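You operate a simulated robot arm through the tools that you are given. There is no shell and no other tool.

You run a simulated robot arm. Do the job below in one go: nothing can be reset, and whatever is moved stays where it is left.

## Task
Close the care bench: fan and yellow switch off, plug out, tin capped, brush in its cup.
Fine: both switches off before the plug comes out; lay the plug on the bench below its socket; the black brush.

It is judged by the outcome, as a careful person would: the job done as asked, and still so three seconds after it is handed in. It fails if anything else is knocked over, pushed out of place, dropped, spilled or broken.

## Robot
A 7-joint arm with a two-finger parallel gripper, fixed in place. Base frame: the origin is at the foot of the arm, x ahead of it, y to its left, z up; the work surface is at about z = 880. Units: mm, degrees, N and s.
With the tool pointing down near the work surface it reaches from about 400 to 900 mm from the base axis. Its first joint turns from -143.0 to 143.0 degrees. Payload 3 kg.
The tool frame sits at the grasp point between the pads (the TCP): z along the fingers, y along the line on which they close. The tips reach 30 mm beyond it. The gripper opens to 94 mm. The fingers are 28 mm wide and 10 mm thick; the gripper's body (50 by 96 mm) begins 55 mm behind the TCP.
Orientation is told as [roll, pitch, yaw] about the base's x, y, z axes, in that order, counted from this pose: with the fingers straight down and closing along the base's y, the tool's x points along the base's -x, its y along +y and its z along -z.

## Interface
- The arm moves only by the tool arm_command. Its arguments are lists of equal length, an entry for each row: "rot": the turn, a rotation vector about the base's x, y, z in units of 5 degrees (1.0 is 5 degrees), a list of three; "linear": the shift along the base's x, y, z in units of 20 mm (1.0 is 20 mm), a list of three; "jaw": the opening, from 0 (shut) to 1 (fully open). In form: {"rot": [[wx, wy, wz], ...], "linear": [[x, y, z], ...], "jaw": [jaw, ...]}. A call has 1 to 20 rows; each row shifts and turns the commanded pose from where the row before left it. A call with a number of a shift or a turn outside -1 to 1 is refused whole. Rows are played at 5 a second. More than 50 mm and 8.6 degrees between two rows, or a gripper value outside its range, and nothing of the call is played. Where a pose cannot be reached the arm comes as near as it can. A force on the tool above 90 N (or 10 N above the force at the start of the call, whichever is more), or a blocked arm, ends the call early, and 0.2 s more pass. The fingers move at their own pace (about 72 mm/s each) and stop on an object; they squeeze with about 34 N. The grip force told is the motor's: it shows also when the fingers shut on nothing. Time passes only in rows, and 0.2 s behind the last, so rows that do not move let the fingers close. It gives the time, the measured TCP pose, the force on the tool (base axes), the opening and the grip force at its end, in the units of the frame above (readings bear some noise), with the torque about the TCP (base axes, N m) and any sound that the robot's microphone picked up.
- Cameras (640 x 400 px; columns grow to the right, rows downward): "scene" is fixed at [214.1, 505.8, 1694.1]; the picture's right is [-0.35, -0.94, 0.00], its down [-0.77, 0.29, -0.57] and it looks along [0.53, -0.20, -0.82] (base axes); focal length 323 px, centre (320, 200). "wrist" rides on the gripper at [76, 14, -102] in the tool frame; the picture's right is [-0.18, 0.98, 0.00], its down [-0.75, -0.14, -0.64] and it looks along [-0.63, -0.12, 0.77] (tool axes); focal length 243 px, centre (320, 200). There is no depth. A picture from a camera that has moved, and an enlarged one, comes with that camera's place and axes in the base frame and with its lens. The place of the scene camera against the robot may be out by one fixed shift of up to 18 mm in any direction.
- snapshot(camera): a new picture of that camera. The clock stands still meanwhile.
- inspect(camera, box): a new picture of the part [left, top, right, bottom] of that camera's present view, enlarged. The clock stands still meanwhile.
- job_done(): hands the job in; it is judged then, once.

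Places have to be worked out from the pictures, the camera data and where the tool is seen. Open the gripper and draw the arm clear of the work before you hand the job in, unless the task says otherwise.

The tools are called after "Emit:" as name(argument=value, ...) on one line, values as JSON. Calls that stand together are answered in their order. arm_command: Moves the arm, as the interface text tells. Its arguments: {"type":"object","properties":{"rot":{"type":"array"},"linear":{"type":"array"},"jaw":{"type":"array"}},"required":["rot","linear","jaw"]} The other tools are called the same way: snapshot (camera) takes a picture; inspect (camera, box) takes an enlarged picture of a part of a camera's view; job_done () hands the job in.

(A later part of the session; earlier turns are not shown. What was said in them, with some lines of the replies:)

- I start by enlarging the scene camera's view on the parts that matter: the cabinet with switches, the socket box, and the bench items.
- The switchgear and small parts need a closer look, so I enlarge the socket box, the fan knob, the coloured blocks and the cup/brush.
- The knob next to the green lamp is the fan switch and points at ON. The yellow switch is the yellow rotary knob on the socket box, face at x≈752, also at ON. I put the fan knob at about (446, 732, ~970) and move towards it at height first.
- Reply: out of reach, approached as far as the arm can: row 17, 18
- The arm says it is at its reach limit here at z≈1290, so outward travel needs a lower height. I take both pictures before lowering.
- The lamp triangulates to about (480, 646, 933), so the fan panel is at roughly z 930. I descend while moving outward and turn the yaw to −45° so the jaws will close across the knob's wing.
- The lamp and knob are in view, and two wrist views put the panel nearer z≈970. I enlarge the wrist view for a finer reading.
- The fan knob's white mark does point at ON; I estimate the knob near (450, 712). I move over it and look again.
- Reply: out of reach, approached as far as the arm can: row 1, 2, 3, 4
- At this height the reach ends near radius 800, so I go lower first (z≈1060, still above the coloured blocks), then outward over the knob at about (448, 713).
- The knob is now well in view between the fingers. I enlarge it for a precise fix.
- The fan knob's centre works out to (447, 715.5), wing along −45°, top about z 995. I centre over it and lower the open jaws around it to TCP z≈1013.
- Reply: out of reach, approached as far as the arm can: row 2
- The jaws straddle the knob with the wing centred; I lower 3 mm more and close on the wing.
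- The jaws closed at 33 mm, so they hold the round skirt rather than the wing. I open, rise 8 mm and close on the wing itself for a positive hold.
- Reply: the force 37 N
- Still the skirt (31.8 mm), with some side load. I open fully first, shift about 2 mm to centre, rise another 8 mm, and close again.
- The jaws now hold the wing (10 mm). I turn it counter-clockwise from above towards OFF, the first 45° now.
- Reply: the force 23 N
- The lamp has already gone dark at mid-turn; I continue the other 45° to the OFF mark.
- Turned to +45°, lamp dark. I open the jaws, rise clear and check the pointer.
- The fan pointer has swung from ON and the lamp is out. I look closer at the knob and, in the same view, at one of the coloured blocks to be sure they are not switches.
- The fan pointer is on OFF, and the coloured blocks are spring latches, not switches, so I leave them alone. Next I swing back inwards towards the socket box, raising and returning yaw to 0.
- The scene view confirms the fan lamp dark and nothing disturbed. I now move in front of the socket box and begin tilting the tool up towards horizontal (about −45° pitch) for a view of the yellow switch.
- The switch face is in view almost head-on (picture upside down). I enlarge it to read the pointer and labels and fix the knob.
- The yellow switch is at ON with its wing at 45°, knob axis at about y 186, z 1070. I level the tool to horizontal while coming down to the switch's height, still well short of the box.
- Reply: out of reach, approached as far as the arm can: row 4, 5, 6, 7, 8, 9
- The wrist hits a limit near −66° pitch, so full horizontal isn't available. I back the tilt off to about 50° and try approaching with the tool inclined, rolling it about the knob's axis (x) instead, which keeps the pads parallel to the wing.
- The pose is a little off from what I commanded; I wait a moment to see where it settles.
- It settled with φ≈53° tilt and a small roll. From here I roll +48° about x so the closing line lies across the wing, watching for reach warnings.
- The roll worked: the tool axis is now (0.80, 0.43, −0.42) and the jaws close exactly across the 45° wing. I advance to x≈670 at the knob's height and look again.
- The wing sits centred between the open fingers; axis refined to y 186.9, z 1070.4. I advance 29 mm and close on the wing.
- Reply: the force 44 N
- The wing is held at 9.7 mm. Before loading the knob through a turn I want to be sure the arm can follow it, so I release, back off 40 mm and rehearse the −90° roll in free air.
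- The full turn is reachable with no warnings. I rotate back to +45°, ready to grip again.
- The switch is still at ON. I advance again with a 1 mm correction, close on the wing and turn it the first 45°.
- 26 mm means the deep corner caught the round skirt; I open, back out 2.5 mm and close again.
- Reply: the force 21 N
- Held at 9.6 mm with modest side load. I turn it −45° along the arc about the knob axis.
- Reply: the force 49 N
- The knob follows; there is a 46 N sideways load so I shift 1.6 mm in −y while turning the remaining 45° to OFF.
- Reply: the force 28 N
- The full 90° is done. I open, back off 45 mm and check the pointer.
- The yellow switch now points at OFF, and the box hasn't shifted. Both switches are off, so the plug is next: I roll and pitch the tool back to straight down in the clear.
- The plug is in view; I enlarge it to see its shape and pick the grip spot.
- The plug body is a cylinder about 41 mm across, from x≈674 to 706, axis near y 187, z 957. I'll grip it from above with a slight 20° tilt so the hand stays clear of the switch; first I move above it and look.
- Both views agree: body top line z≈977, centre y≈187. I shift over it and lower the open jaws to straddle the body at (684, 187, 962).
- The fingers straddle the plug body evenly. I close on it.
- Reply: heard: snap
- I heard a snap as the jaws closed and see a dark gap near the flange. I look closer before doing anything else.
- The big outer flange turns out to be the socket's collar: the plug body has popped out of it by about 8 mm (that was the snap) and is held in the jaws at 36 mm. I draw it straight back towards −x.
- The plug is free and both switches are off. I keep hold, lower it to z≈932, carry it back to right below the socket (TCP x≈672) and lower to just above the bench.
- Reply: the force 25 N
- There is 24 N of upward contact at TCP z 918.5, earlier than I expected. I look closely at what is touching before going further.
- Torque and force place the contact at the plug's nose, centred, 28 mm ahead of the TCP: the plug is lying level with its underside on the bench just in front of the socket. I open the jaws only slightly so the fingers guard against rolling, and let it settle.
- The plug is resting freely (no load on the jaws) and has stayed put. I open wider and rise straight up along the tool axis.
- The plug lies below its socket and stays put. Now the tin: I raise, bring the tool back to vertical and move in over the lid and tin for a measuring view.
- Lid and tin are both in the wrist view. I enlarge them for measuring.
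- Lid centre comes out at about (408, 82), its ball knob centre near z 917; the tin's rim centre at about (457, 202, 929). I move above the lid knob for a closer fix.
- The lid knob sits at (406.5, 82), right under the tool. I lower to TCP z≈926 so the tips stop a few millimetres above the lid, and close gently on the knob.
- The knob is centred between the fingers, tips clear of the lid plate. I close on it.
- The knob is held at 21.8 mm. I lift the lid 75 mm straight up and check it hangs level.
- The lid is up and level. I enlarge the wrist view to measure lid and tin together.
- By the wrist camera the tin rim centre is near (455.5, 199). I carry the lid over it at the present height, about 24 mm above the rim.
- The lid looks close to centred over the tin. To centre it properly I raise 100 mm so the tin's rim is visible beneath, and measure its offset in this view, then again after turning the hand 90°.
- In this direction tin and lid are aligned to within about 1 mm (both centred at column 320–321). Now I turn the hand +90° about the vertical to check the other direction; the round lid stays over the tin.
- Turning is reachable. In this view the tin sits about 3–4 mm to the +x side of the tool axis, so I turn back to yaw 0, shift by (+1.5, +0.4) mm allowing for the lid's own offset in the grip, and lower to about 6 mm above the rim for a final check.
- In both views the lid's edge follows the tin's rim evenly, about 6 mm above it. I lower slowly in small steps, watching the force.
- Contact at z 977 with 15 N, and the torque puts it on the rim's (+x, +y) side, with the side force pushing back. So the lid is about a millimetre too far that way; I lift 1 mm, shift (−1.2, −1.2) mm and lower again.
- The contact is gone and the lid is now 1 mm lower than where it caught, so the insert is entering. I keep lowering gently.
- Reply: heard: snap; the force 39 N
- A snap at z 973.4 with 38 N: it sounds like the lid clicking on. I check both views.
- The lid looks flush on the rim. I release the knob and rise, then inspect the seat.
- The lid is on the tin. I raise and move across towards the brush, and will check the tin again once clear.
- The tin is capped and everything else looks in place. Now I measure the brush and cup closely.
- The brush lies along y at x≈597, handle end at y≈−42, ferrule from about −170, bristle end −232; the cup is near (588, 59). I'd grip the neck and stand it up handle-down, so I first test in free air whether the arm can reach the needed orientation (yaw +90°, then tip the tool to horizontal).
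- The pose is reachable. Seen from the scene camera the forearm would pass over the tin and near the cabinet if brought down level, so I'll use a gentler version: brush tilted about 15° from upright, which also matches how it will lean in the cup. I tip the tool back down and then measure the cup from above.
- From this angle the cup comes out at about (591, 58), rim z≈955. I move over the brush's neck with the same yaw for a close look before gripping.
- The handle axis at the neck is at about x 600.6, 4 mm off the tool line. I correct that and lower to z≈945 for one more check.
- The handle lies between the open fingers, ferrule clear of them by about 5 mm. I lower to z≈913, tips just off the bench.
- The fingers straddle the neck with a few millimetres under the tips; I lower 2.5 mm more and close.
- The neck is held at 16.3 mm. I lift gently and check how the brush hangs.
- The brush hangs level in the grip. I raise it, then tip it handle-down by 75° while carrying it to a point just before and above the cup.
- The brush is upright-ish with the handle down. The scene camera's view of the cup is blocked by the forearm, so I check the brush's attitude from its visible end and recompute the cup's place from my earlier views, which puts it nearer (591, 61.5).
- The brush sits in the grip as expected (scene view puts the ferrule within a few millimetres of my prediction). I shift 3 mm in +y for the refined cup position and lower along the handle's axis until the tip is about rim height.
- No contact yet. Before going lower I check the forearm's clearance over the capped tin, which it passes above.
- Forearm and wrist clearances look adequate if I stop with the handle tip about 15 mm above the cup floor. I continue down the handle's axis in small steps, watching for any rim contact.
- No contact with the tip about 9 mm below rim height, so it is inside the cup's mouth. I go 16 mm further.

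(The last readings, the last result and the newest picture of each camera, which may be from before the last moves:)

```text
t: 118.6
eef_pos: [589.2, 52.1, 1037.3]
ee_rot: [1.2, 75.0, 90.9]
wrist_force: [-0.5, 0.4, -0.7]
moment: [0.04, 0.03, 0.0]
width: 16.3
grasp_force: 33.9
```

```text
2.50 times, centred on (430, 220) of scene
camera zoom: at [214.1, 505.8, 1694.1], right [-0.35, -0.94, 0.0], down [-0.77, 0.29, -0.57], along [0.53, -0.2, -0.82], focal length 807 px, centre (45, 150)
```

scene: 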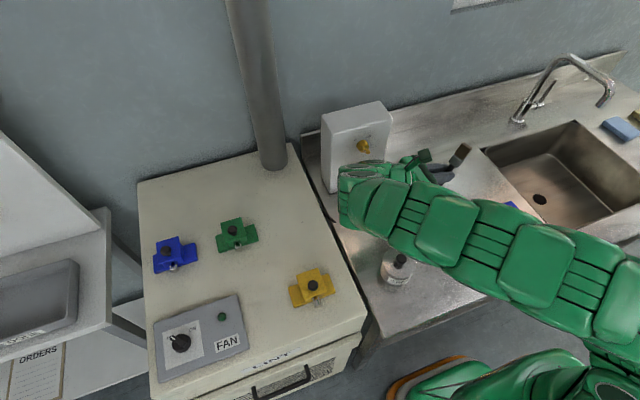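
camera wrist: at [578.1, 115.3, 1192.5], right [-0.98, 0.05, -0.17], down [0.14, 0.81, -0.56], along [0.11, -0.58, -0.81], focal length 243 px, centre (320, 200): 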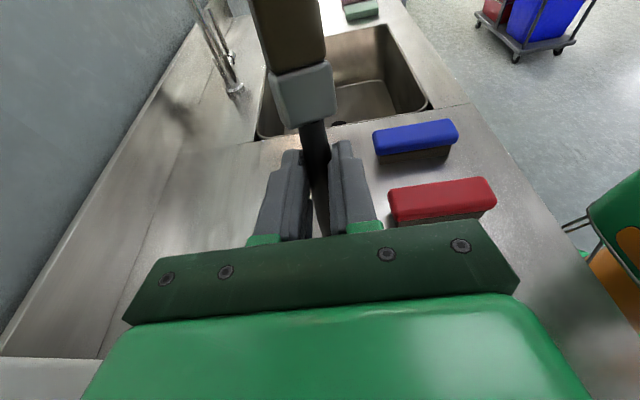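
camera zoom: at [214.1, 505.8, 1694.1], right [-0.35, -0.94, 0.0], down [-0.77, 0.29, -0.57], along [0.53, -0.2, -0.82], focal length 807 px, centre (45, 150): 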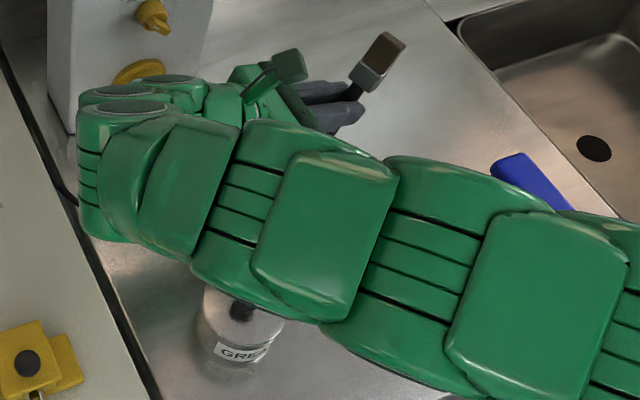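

Still no contact at 24 mm depth, and the wrist and forearm remain well above cabinet and tin. I continue another 16 mm.

Emit:
arm_command(rot=[[0, 0, 0], [0, 0, 0], [0, 0, 0]], linear=[[0, 0.07, -0.26], [0, 0.07, -0.26], [0, 0.07, -0.26]], jaw=[0, 0, 0])

```text
t: 119.4
eef_pos: [589.5, 57.9, 1021.3]
ee_rot: [1.4, 75.1, 91.2]
wrist_force: [-0.2, 0.4, -0.2]
moment: [0.04, -0.02, 0.0]
width: 16.2
grasp_force: 33.7
```

40 mm deep without contact. Another 10 mm.

Emit:
arm_command(rot=[[0, 0, 0], [0, 0, 0]], linear=[[0, 0.07, -0.26], [0, 0.07, -0.26]], jaw=[0, 0])

Emit:
inspect(camera="scene", box=[330, 140, 530, 300])

```text
t: 120.0
eef_pos: [590.0, 60.0, 1012.1]
ee_rot: [1.6, 75.0, 91.2]
wrist_force: [-0.4, 0.2, 0.2]
moment: [-0.01, 0.0, -0.03]
width: 16.3
grasp_force: 34.0
```

```text
2.50 times, centred on (430, 220) of scene
camera zoom: at [214.1, 505.8, 1694.1], right [-0.35, -0.94, 0.0], down [-0.77, 0.29, -0.57], along [0.53, -0.2, -0.82], focal length 807 px, centre (45, 150)
```

zoom: 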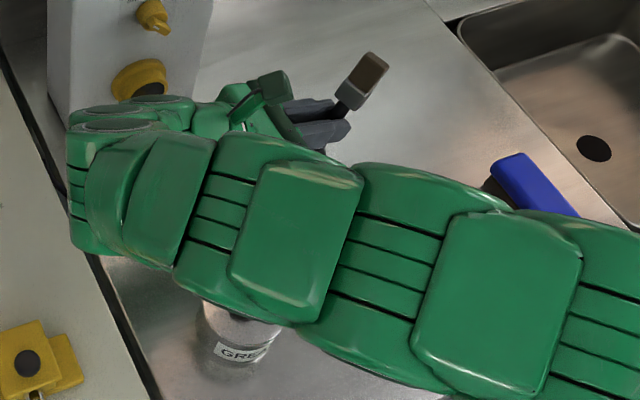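

No contact, and the wrist still clears the cabinet edge. I continue slowly until the tip touches the cup's floor.

Emit:
arm_command(rot=[[0, 0, 0], [0, 0, 0]], linear=[[0, 0.054, -0.2], [0, 0.054, -0.2]], jaw=[0, 0])

```text
t: 120.6
eef_pos: [590.2, 62.5, 1003.4]
ee_rot: [1.5, 75.1, 91.1]
wrist_force: [-0.2, 0.3, -0.7]
moment: [0.04, 0.0, -0.01]
width: 16.3
grasp_force: 33.5
```

Still free at z 1003. A few more millimetres.

Emit:
arm_command(rot=[[0, 0, 0], [0, 0, 0]], linear=[[0, 0.04, -0.15], [0, 0.04, -0.15]], jaw=[0, 0])

Emit:
inspect(camera="scene", box=[330, 140, 530, 300])

```text
t: 121.2
eef_pos: [591.1, 62.1, 997.4]
ee_rot: [1.4, 75.0, 91.0]
wrist_force: [-0.5, 0.4, -0.3]
moment: [-0.03, -0.02, 0.02]
width: 16.2
grasp_force: 33.8
```

```text
2.50 times, centred on (430, 220) of scene
camera zoom: at [214.1, 505.8, 1694.1], right [-0.35, -0.94, 0.0], down [-0.77, 0.29, -0.57], along [0.53, -0.2, -0.82], focal length 807 px, centre (45, 150)
```

zoom: 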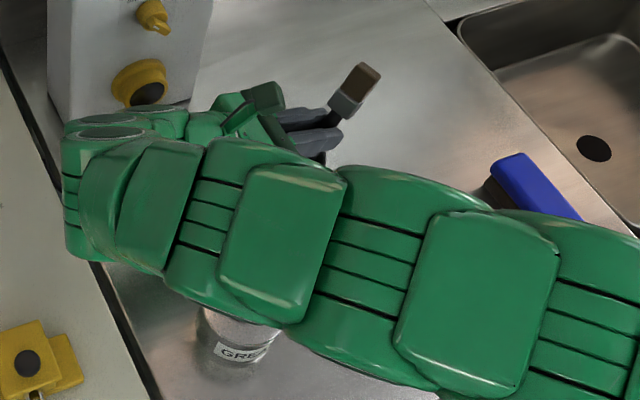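

No contact yet at z 997; I look closely at the small grey patch under the fingers, likely the cup's rim, before the last millimetres.

Emit:
inspect(camera="scene", box=[405, 155, 450, 195])

Emit:
snapshot(camera="wrist")

```text
10.00 times, centred on (428, 175) of scene
camera zoom: at [214.1, 505.8, 1694.1], right [-0.35, -0.94, 0.0], down [-0.77, 0.29, -0.57], along [0.53, -0.2, -0.82], focal length 3226 px, centre (-755, 450)
```

zoom: 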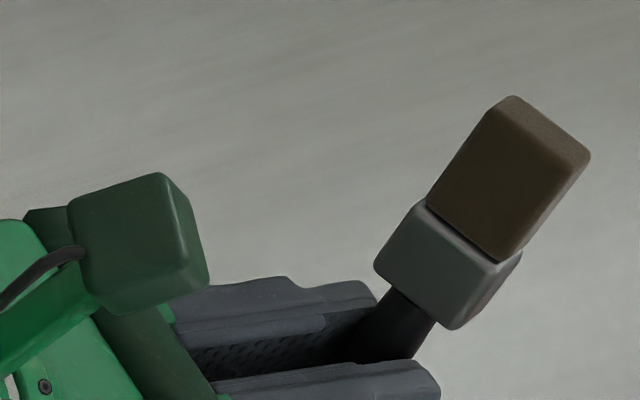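

```text
taken
camera wrist: at [578.6, 143.3, 1097.7], right [-0.98, 0.05, -0.17], down [0.14, 0.81, -0.56], along [0.11, -0.58, -0.81], focal length 243 px, centre (320, 200)
```

wrist: 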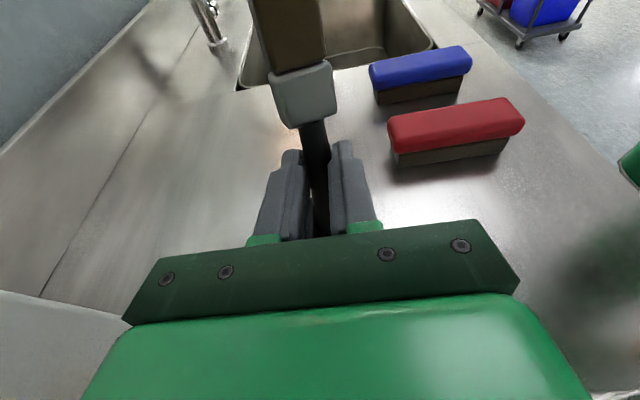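

I check the strip just below the fingers for the cup.

Emit:
inspect(camera="scene", box=[410, 180, 460, 215])

```text
11.43 times, centred on (435, 198) of scene
camera zoom: at [214.1, 505.8, 1694.1], right [-0.35, -0.94, 0.0], down [-0.77, 0.29, -0.57], along [0.53, -0.2, -0.82], focal length 3688 px, centre (-994, 229)
```

zoom: 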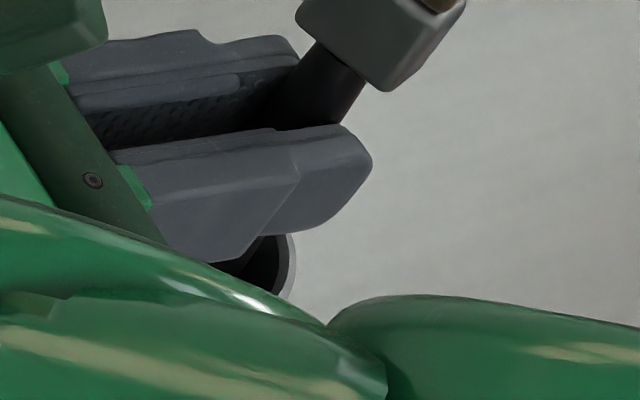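

The cup's rim and dark mouth are visible just under the fingers, with the handle inside. I lower the last few millimetres.

Emit:
arm_command(rot=[[0, 0, 0], [0, 0, 0]], linear=[[0, 0.03, -0.12], [0, 0.03, -0.12]], jaw=[0, 0])

```text
t: 121.8
eef_pos: [590.5, 64.4, 991.9]
ee_rot: [1.3, 75.0, 91.2]
wrist_force: [0.2, -0.5, -0.6]
moment: [0.01, 0.0, 0.02]
width: 16.1
grasp_force: 33.4
```

Still no contact; two more small steps.

Emit:
arm_command(rot=[[0, 0, 0], [0, 0, 0]], linear=[[0, 0.02, -0.12], [0, 0.02, -0.12]], jaw=[0, 0])

Emit:
inspect(camera="scene", box=[410, 180, 460, 215])

Emit:
inspect(camera="scene", box=[330, 140, 450, 280])

```text
t: 122.4
eef_pos: [590.3, 64.7, 989.2]
ee_rot: [1.1, 75.1, 90.8]
wrist_force: [-0.5, -4.5, 27.3]
moment: [-0.59, 0.07, 0.0]
width: 16.5
grasp_force: 34.0
```

```text
11.43 times, centred on (435, 198) of scene
camera zoom: at [214.1, 505.8, 1694.1], right [-0.35, -0.94, 0.0], down [-0.77, 0.29, -0.57], along [0.53, -0.2, -0.82], focal length 3688 px, centre (-994, 229)
```

zoom: 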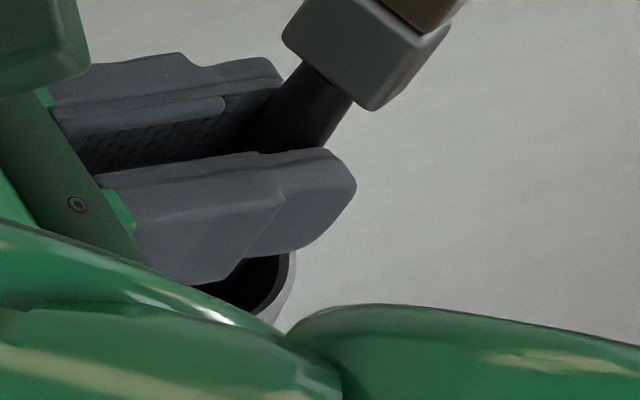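

```text
2.86 times, centred on (390, 210) of scene
camera zoom: at [214.1, 505.8, 1694.1], right [-0.35, -0.94, 0.0], down [-0.77, 0.29, -0.57], along [0.53, -0.2, -0.82], focal length 922 px, centre (120, 171)
```

zoom: 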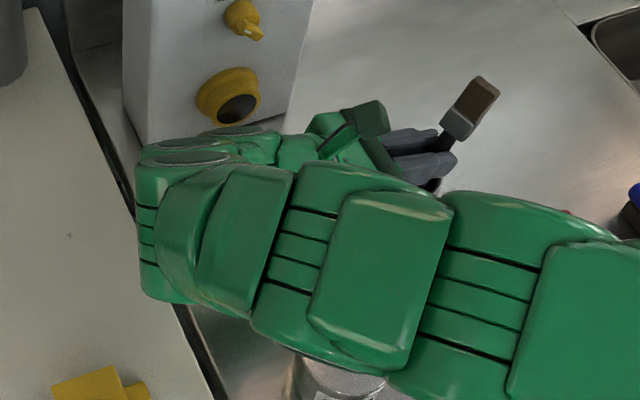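

The tip has reached the cup floor (27 N at z 989, contact point at the tip). I ease off 1.5 mm and open the jaws so the brush can settle.

Emit:
arm_command(rot=[[0, 0, 0], [0, 0, 0], [0, 0, 0], [0, 0, 0], [0, 0, 0], [0, 0, 0]], linear=[[0, 0, 0.075], [0, 0, 0], [0, 0, 0], [0, 0, 0], [0, 0, 0], [0, 0, 0]], jaw=[0, 0, 0.3, 0.45, 0.5, 0.5])

Emit:
inspect(camera="scene", box=[400, 150, 470, 215])

Emit:
snapshot(camera="wrist")

```text
t: 123.8
eef_pos: [589.8, 64.6, 988.9]
ee_rot: [1.4, 75.1, 91.0]
wrist_force: [0.5, 0.1, -0.5]
moment: [0.01, 0.03, -0.02]
width: 46.8
grasp_force: 0.0
```

```text
6.15 times, centred on (435, 182) of scene
camera zoom: at [214.1, 505.8, 1694.1], right [-0.35, -0.94, 0.0], down [-0.77, 0.29, -0.57], along [0.53, -0.2, -0.82], focal length 1986 px, centre (-388, 308)
```

zoom: 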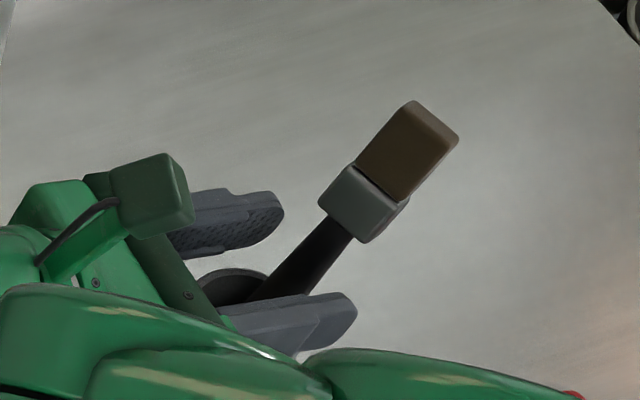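

```text
taken
camera wrist: at [578.6, 145.3, 1089.4], right [-0.98, 0.05, -0.17], down [0.14, 0.81, -0.56], along [0.11, -0.58, -0.81], focal length 243 px, centre (320, 200)
```

wrist: 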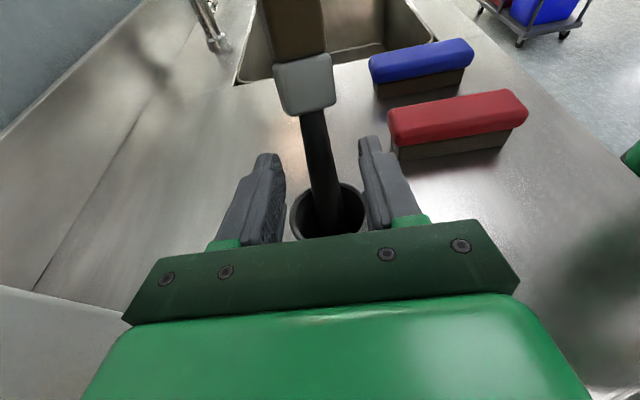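

The brush stands in the cup, handle down, leaning on the rim. I open wider and withdraw upward and back, away from it.

Emit:
arm_command(rot=[[0, 0, 0], [0, 0, 0], [0, 0, 0], [0, 0, 0], [0, 0, 0], [0, 0, 0], [0, 0, 0], [0, 0, 0]], linear=[[0, 0, 0], [0, 0, 0], [0, 0.25, 0.35], [0, 0.3, 0.5], [0, 0.4, 0.8], [0, 0.4, 0.8], [0, 0.3, 0.9], [0, 0.2, 0.9]], jaw=[0.65, 0.8, 0.8, 0.8, 0.8, 0.8, 0.8, 0.8])

Emit:
snapshot(camera="wrist")

Emit:
snapshot(camera="scene")

```text
t: 125.6
eef_pos: [589.7, 101.9, 1076.0]
ee_rot: [1.4, 75.0, 91.1]
wrist_force: [0.1, -0.6, -1.2]
moment: [-0.01, 0.0, 0.03]
width: 75.4
grasp_force: 0.1
```

```text
taken
camera wrist: at [578.2, 182.4, 1175.3], right [-0.98, 0.05, -0.17], down [0.14, 0.81, -0.56], along [0.11, -0.58, -0.81], focal length 243 px, centre (320, 200)
```

wrist: 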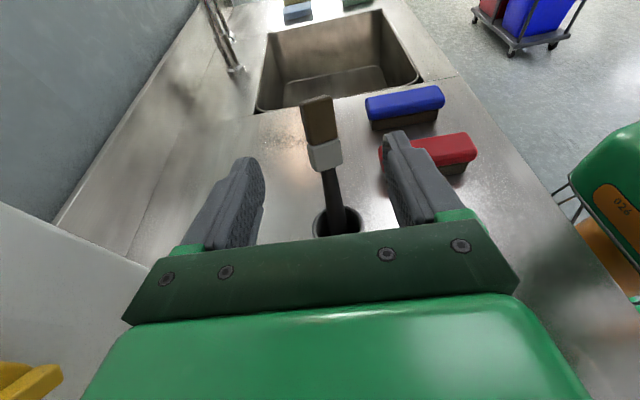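

```text
taken
```

scene: 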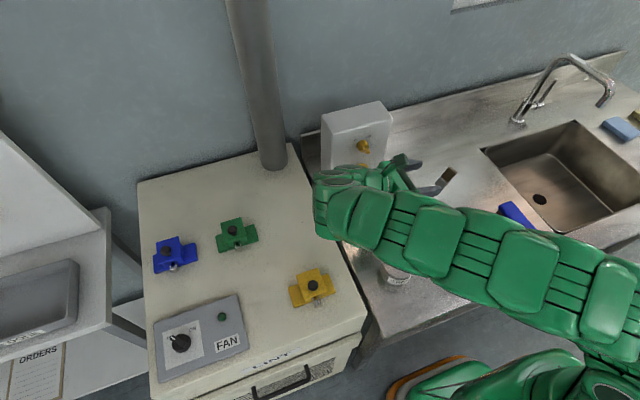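

The brush stays put. I raise further and turn the tool back to straight down, well clear of everything.

Emit:
arm_command(rot=[[0, 0, 0], [0, 0, 0], [0, 0, 0], [0, 0, 0], [0, 0, 0], [1, 0, 0], [1, 0, 0], [1, 0, 0], [1, 0, 0], [1, 0, 0], [1, 0, 0], [1, 0, 0], [1, 0, 0], [1, 0, 0], [1, 0, 0], [1, 0, 0], [1, 0, 0], [1, 0, 0], [1, 0, 0], [1, 0, 0]], linear=[[0, 0, 1], [0, 0, 1], [0, 0, 1], [0, 0, 1], [0, 0, 1], [0, 0, 0.5], [0, 0, 0.5], [0, 0, 0.5], [0, 0, 0.5], [0, 0, 0.3], [0, 0, 0], [0, 0, 0], [0, 0, 0], [0, 0, 0], [0, 0, 0], [0, 0, 0], [0, 0, 0], [0, 0, 0], [0, 0, 0], [0, 0, 0]], jaw=[0.8, 0.8, 0.8, 0.8, 0.8, 0.8, 0.8, 0.8, 0.8, 0.8, 0.8, 0.8, 0.8, 0.8, 0.8, 0.8, 0.8, 0.8, 0.8, 0.8])

Emit:
snapshot(camera="scene")

```text
t: 129.8
eef_pos: [590.5, 102.5, 1220.2]
ee_rot: [0.3, -0.1, 90.2]
wrist_force: [0.0, 0.2, -0.5]
moment: [0.01, 0.02, 0.01]
width: 75.2
grasp_force: 0.1
```

```text
taken
```

scene: 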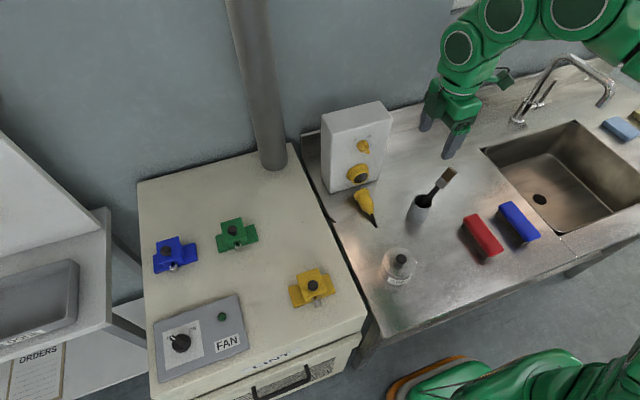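

The whole bench is visible now. I zoom in to verify each item.

Emit:
inspect(camera="scene", box=[395, 160, 475, 230])

Emit:
inspect(camera="scene", box=[320, 95, 400, 240])

Emit:
inspect(camera="scene", box=[370, 240, 425, 295])

Emit:
inspect(camera="scene", box=[150, 290, 250, 385])

```text
5.71 times, centred on (435, 195) of scene
camera zoom: at [214.1, 505.8, 1694.1], right [-0.35, -0.94, 0.0], down [-0.77, 0.29, -0.57], along [0.53, -0.2, -0.82], focal length 1844 px, centre (-337, 229)
```

zoom: 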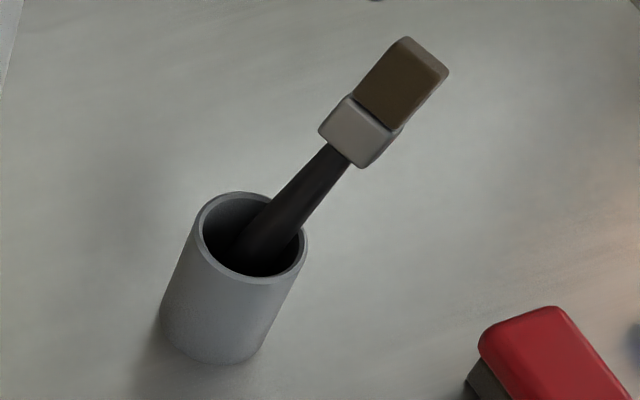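

```text
2.76 times, centred on (360, 168) of scene
camera zoom: at [214.1, 505.8, 1694.1], right [-0.35, -0.94, 0.0], down [-0.77, 0.29, -0.57], along [0.53, -0.2, -0.82], focal length 890 px, centre (210, 290)
```

zoom: 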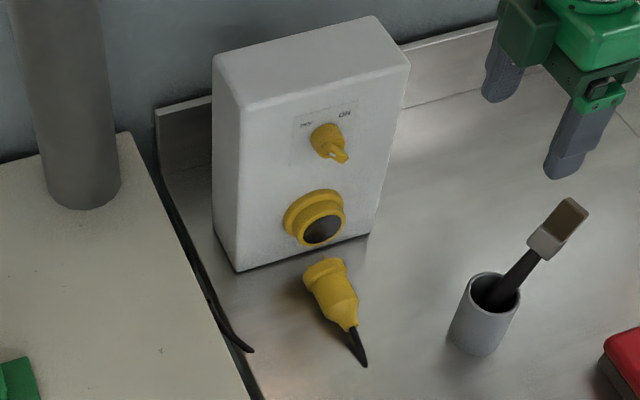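

```text
7.27 times, centred on (398, 268) of scene
camera zoom: at [214.1, 505.8, 1694.1], right [-0.35, -0.94, 0.0], down [-0.77, 0.29, -0.57], along [0.53, -0.2, -0.82], focal length 2347 px, centre (-244, -291)
```

zoom: 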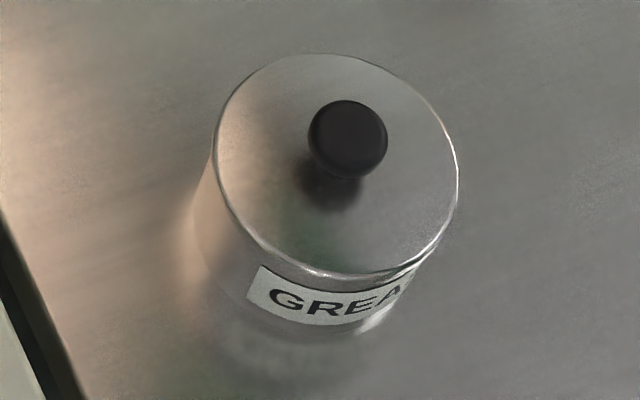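

```text
4.21 times, centred on (200, 338) of scene
camera zoom: at [214.1, 505.8, 1694.1], right [-0.35, -0.94, 0.0], down [-0.77, 0.29, -0.57], along [0.53, -0.2, -0.82], focal length 1358 px, centre (825, -379)
```

zoom: 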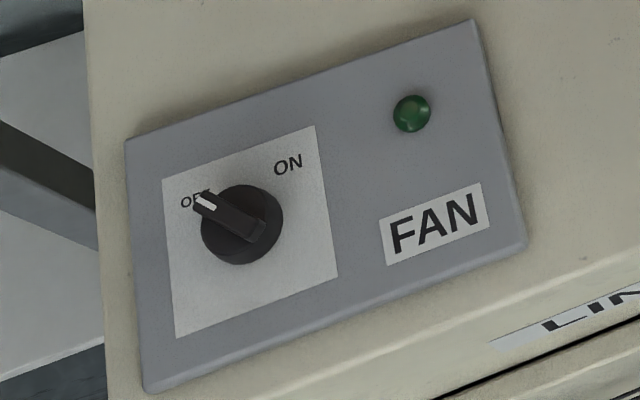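

Fan and yellow switch are on OFF, the plug lies below its socket, and the black brush stands in the cup. I take a closer look at the lid's edge to be sure it is fully seated.

Emit:
inspect(camera="scene", box=[378, 258, 418, 290])

Emit:
inspect(camera="scene", box=[345, 125, 380, 165])

```text
12.50 times, centred on (398, 274) of scene
camera zoom: at [214.1, 505.8, 1694.1], right [-0.35, -0.94, 0.0], down [-0.77, 0.29, -0.57], along [0.53, -0.2, -0.82], focal length 4033 px, centre (-655, -725)
```

zoom: 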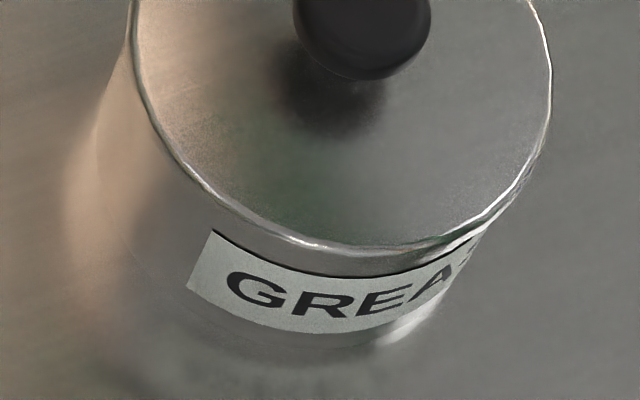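

```text
10.00 times, centred on (362, 145) of scene
camera zoom: at [214.1, 505.8, 1694.1], right [-0.35, -0.94, 0.0], down [-0.77, 0.29, -0.57], along [0.53, -0.2, -0.82], focal length 3226 px, centre (-105, 750)
```

zoom: 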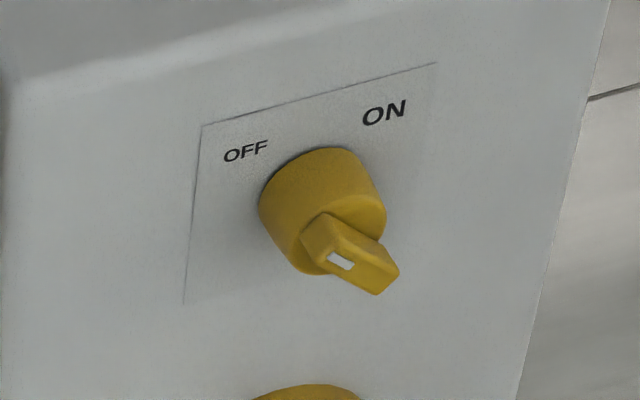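

The lid is flush all round and the yellow switch's mark is on OFF. I open the jaws fully and draw the arm back up to about its starting pose.

Emit:
arm_command(rot=[[0, 0, -1], [0, 0, -1], [0, 0, -1], [0, 0, -1], [0, 0, -1], [0, 0, -1], [0, 0, -1], [0, 0, -1], [0, 0, -1], [0, 0, -1], [0, 0, -1], [0, 0, -1], [0, 0, -1], [0, 0, -1], [0, 0, -1], [0, 0, -1], [0, 0, -1], [0, 0, -1]], linear=[[-0.15, 0.05, 0.2], [-0.15, 0.05, 0.2], [-0.15, 0.05, 0.2], [-0.15, 0.05, 0.2], [-0.15, 0.05, 0.2], [-0.15, 0.05, 0.2], [-0.15, 0.05, 0.2], [-0.15, 0.05, 0.2], [-0.15, 0.05, 0.2], [-0.15, 0.05, 0.2], [-0.15, 0.05, 0.2], [-0.15, 0.05, 0.2], [-0.15, 0.05, 0.2], [-0.15, 0.05, 0.2], [-0.15, 0.05, 0.2], [-0.15, 0.05, 0.2], [-0.15, 0.05, 0.2], [-0.15, 0.05, 0.2]], jaw=[1, 1, 1, 1, 1, 1, 1, 1, 1, 1, 1, 1, 1, 1, 1, 1, 1, 1])

Emit:
snapshot(camera="scene")

Emit:
snapshot(camera="wrist")

```text
t: 133.6
eef_pos: [536.1, 119.8, 1293.6]
ee_rot: [0.4, 0.0, 0.2]
wrist_force: [0.4, -0.1, -0.3]
moment: [0.03, 0.01, -0.04]
width: 93.7
grasp_force: 0.1
```

```text
taken
```

scene: 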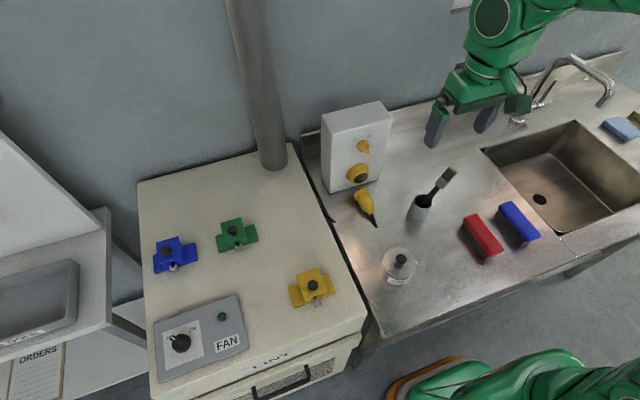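

```text
taken
camera wrist: at [461.0, 134.3, 1395.1], right [0.18, 0.98, 0.01], down [0.75, -0.14, 0.64], along [0.63, -0.11, -0.77], focal length 243 px, centre (320, 200)
```

wrist: 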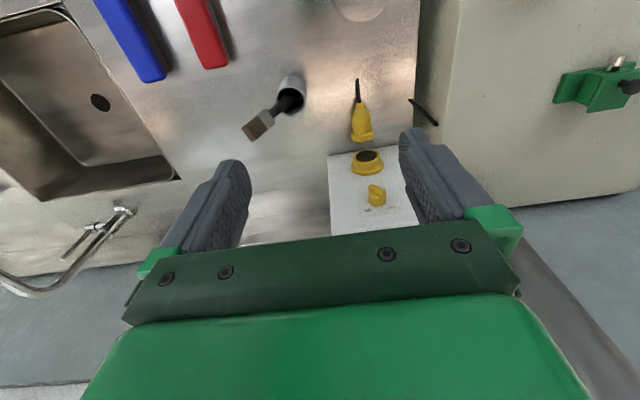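

Both pictures show the job done. The fan lamp is dark with its knob on OFF, and the yellow switch is on OFF. The plug lies on the bench below its socket, the tin is capped, and the black brush is in its cup. The red and blue brushes and the latches haven't moved, and the arm is clear with its jaws open, so I hand it in.

Emit:
job_done()

```text
The job is handed in.
```

The care bench is closed, and the last pictures before hand-in showed everything in place:

- **Switches:** the fan knob and the yellow switch on the socket box were both turned to OFF before the plug came out. The fan's green lamp is dark.
- **Plug:** it is out and lying on the bench just below its socket. It popped out of the socket as the gripper closed on it, rather than when I pulled, but nothing looked damaged.
- **Tin:** the lid is on. It caught the rim on the first try, so I shifted it about a millimetre and it snapped down flush.
- **Brush:** the black brush stands in its cup, handle down and leaning on the rim.

The red and blue brushes and the coloured latches on the cabinet were not touched. The arm is back near its starting pose with the gripper open.
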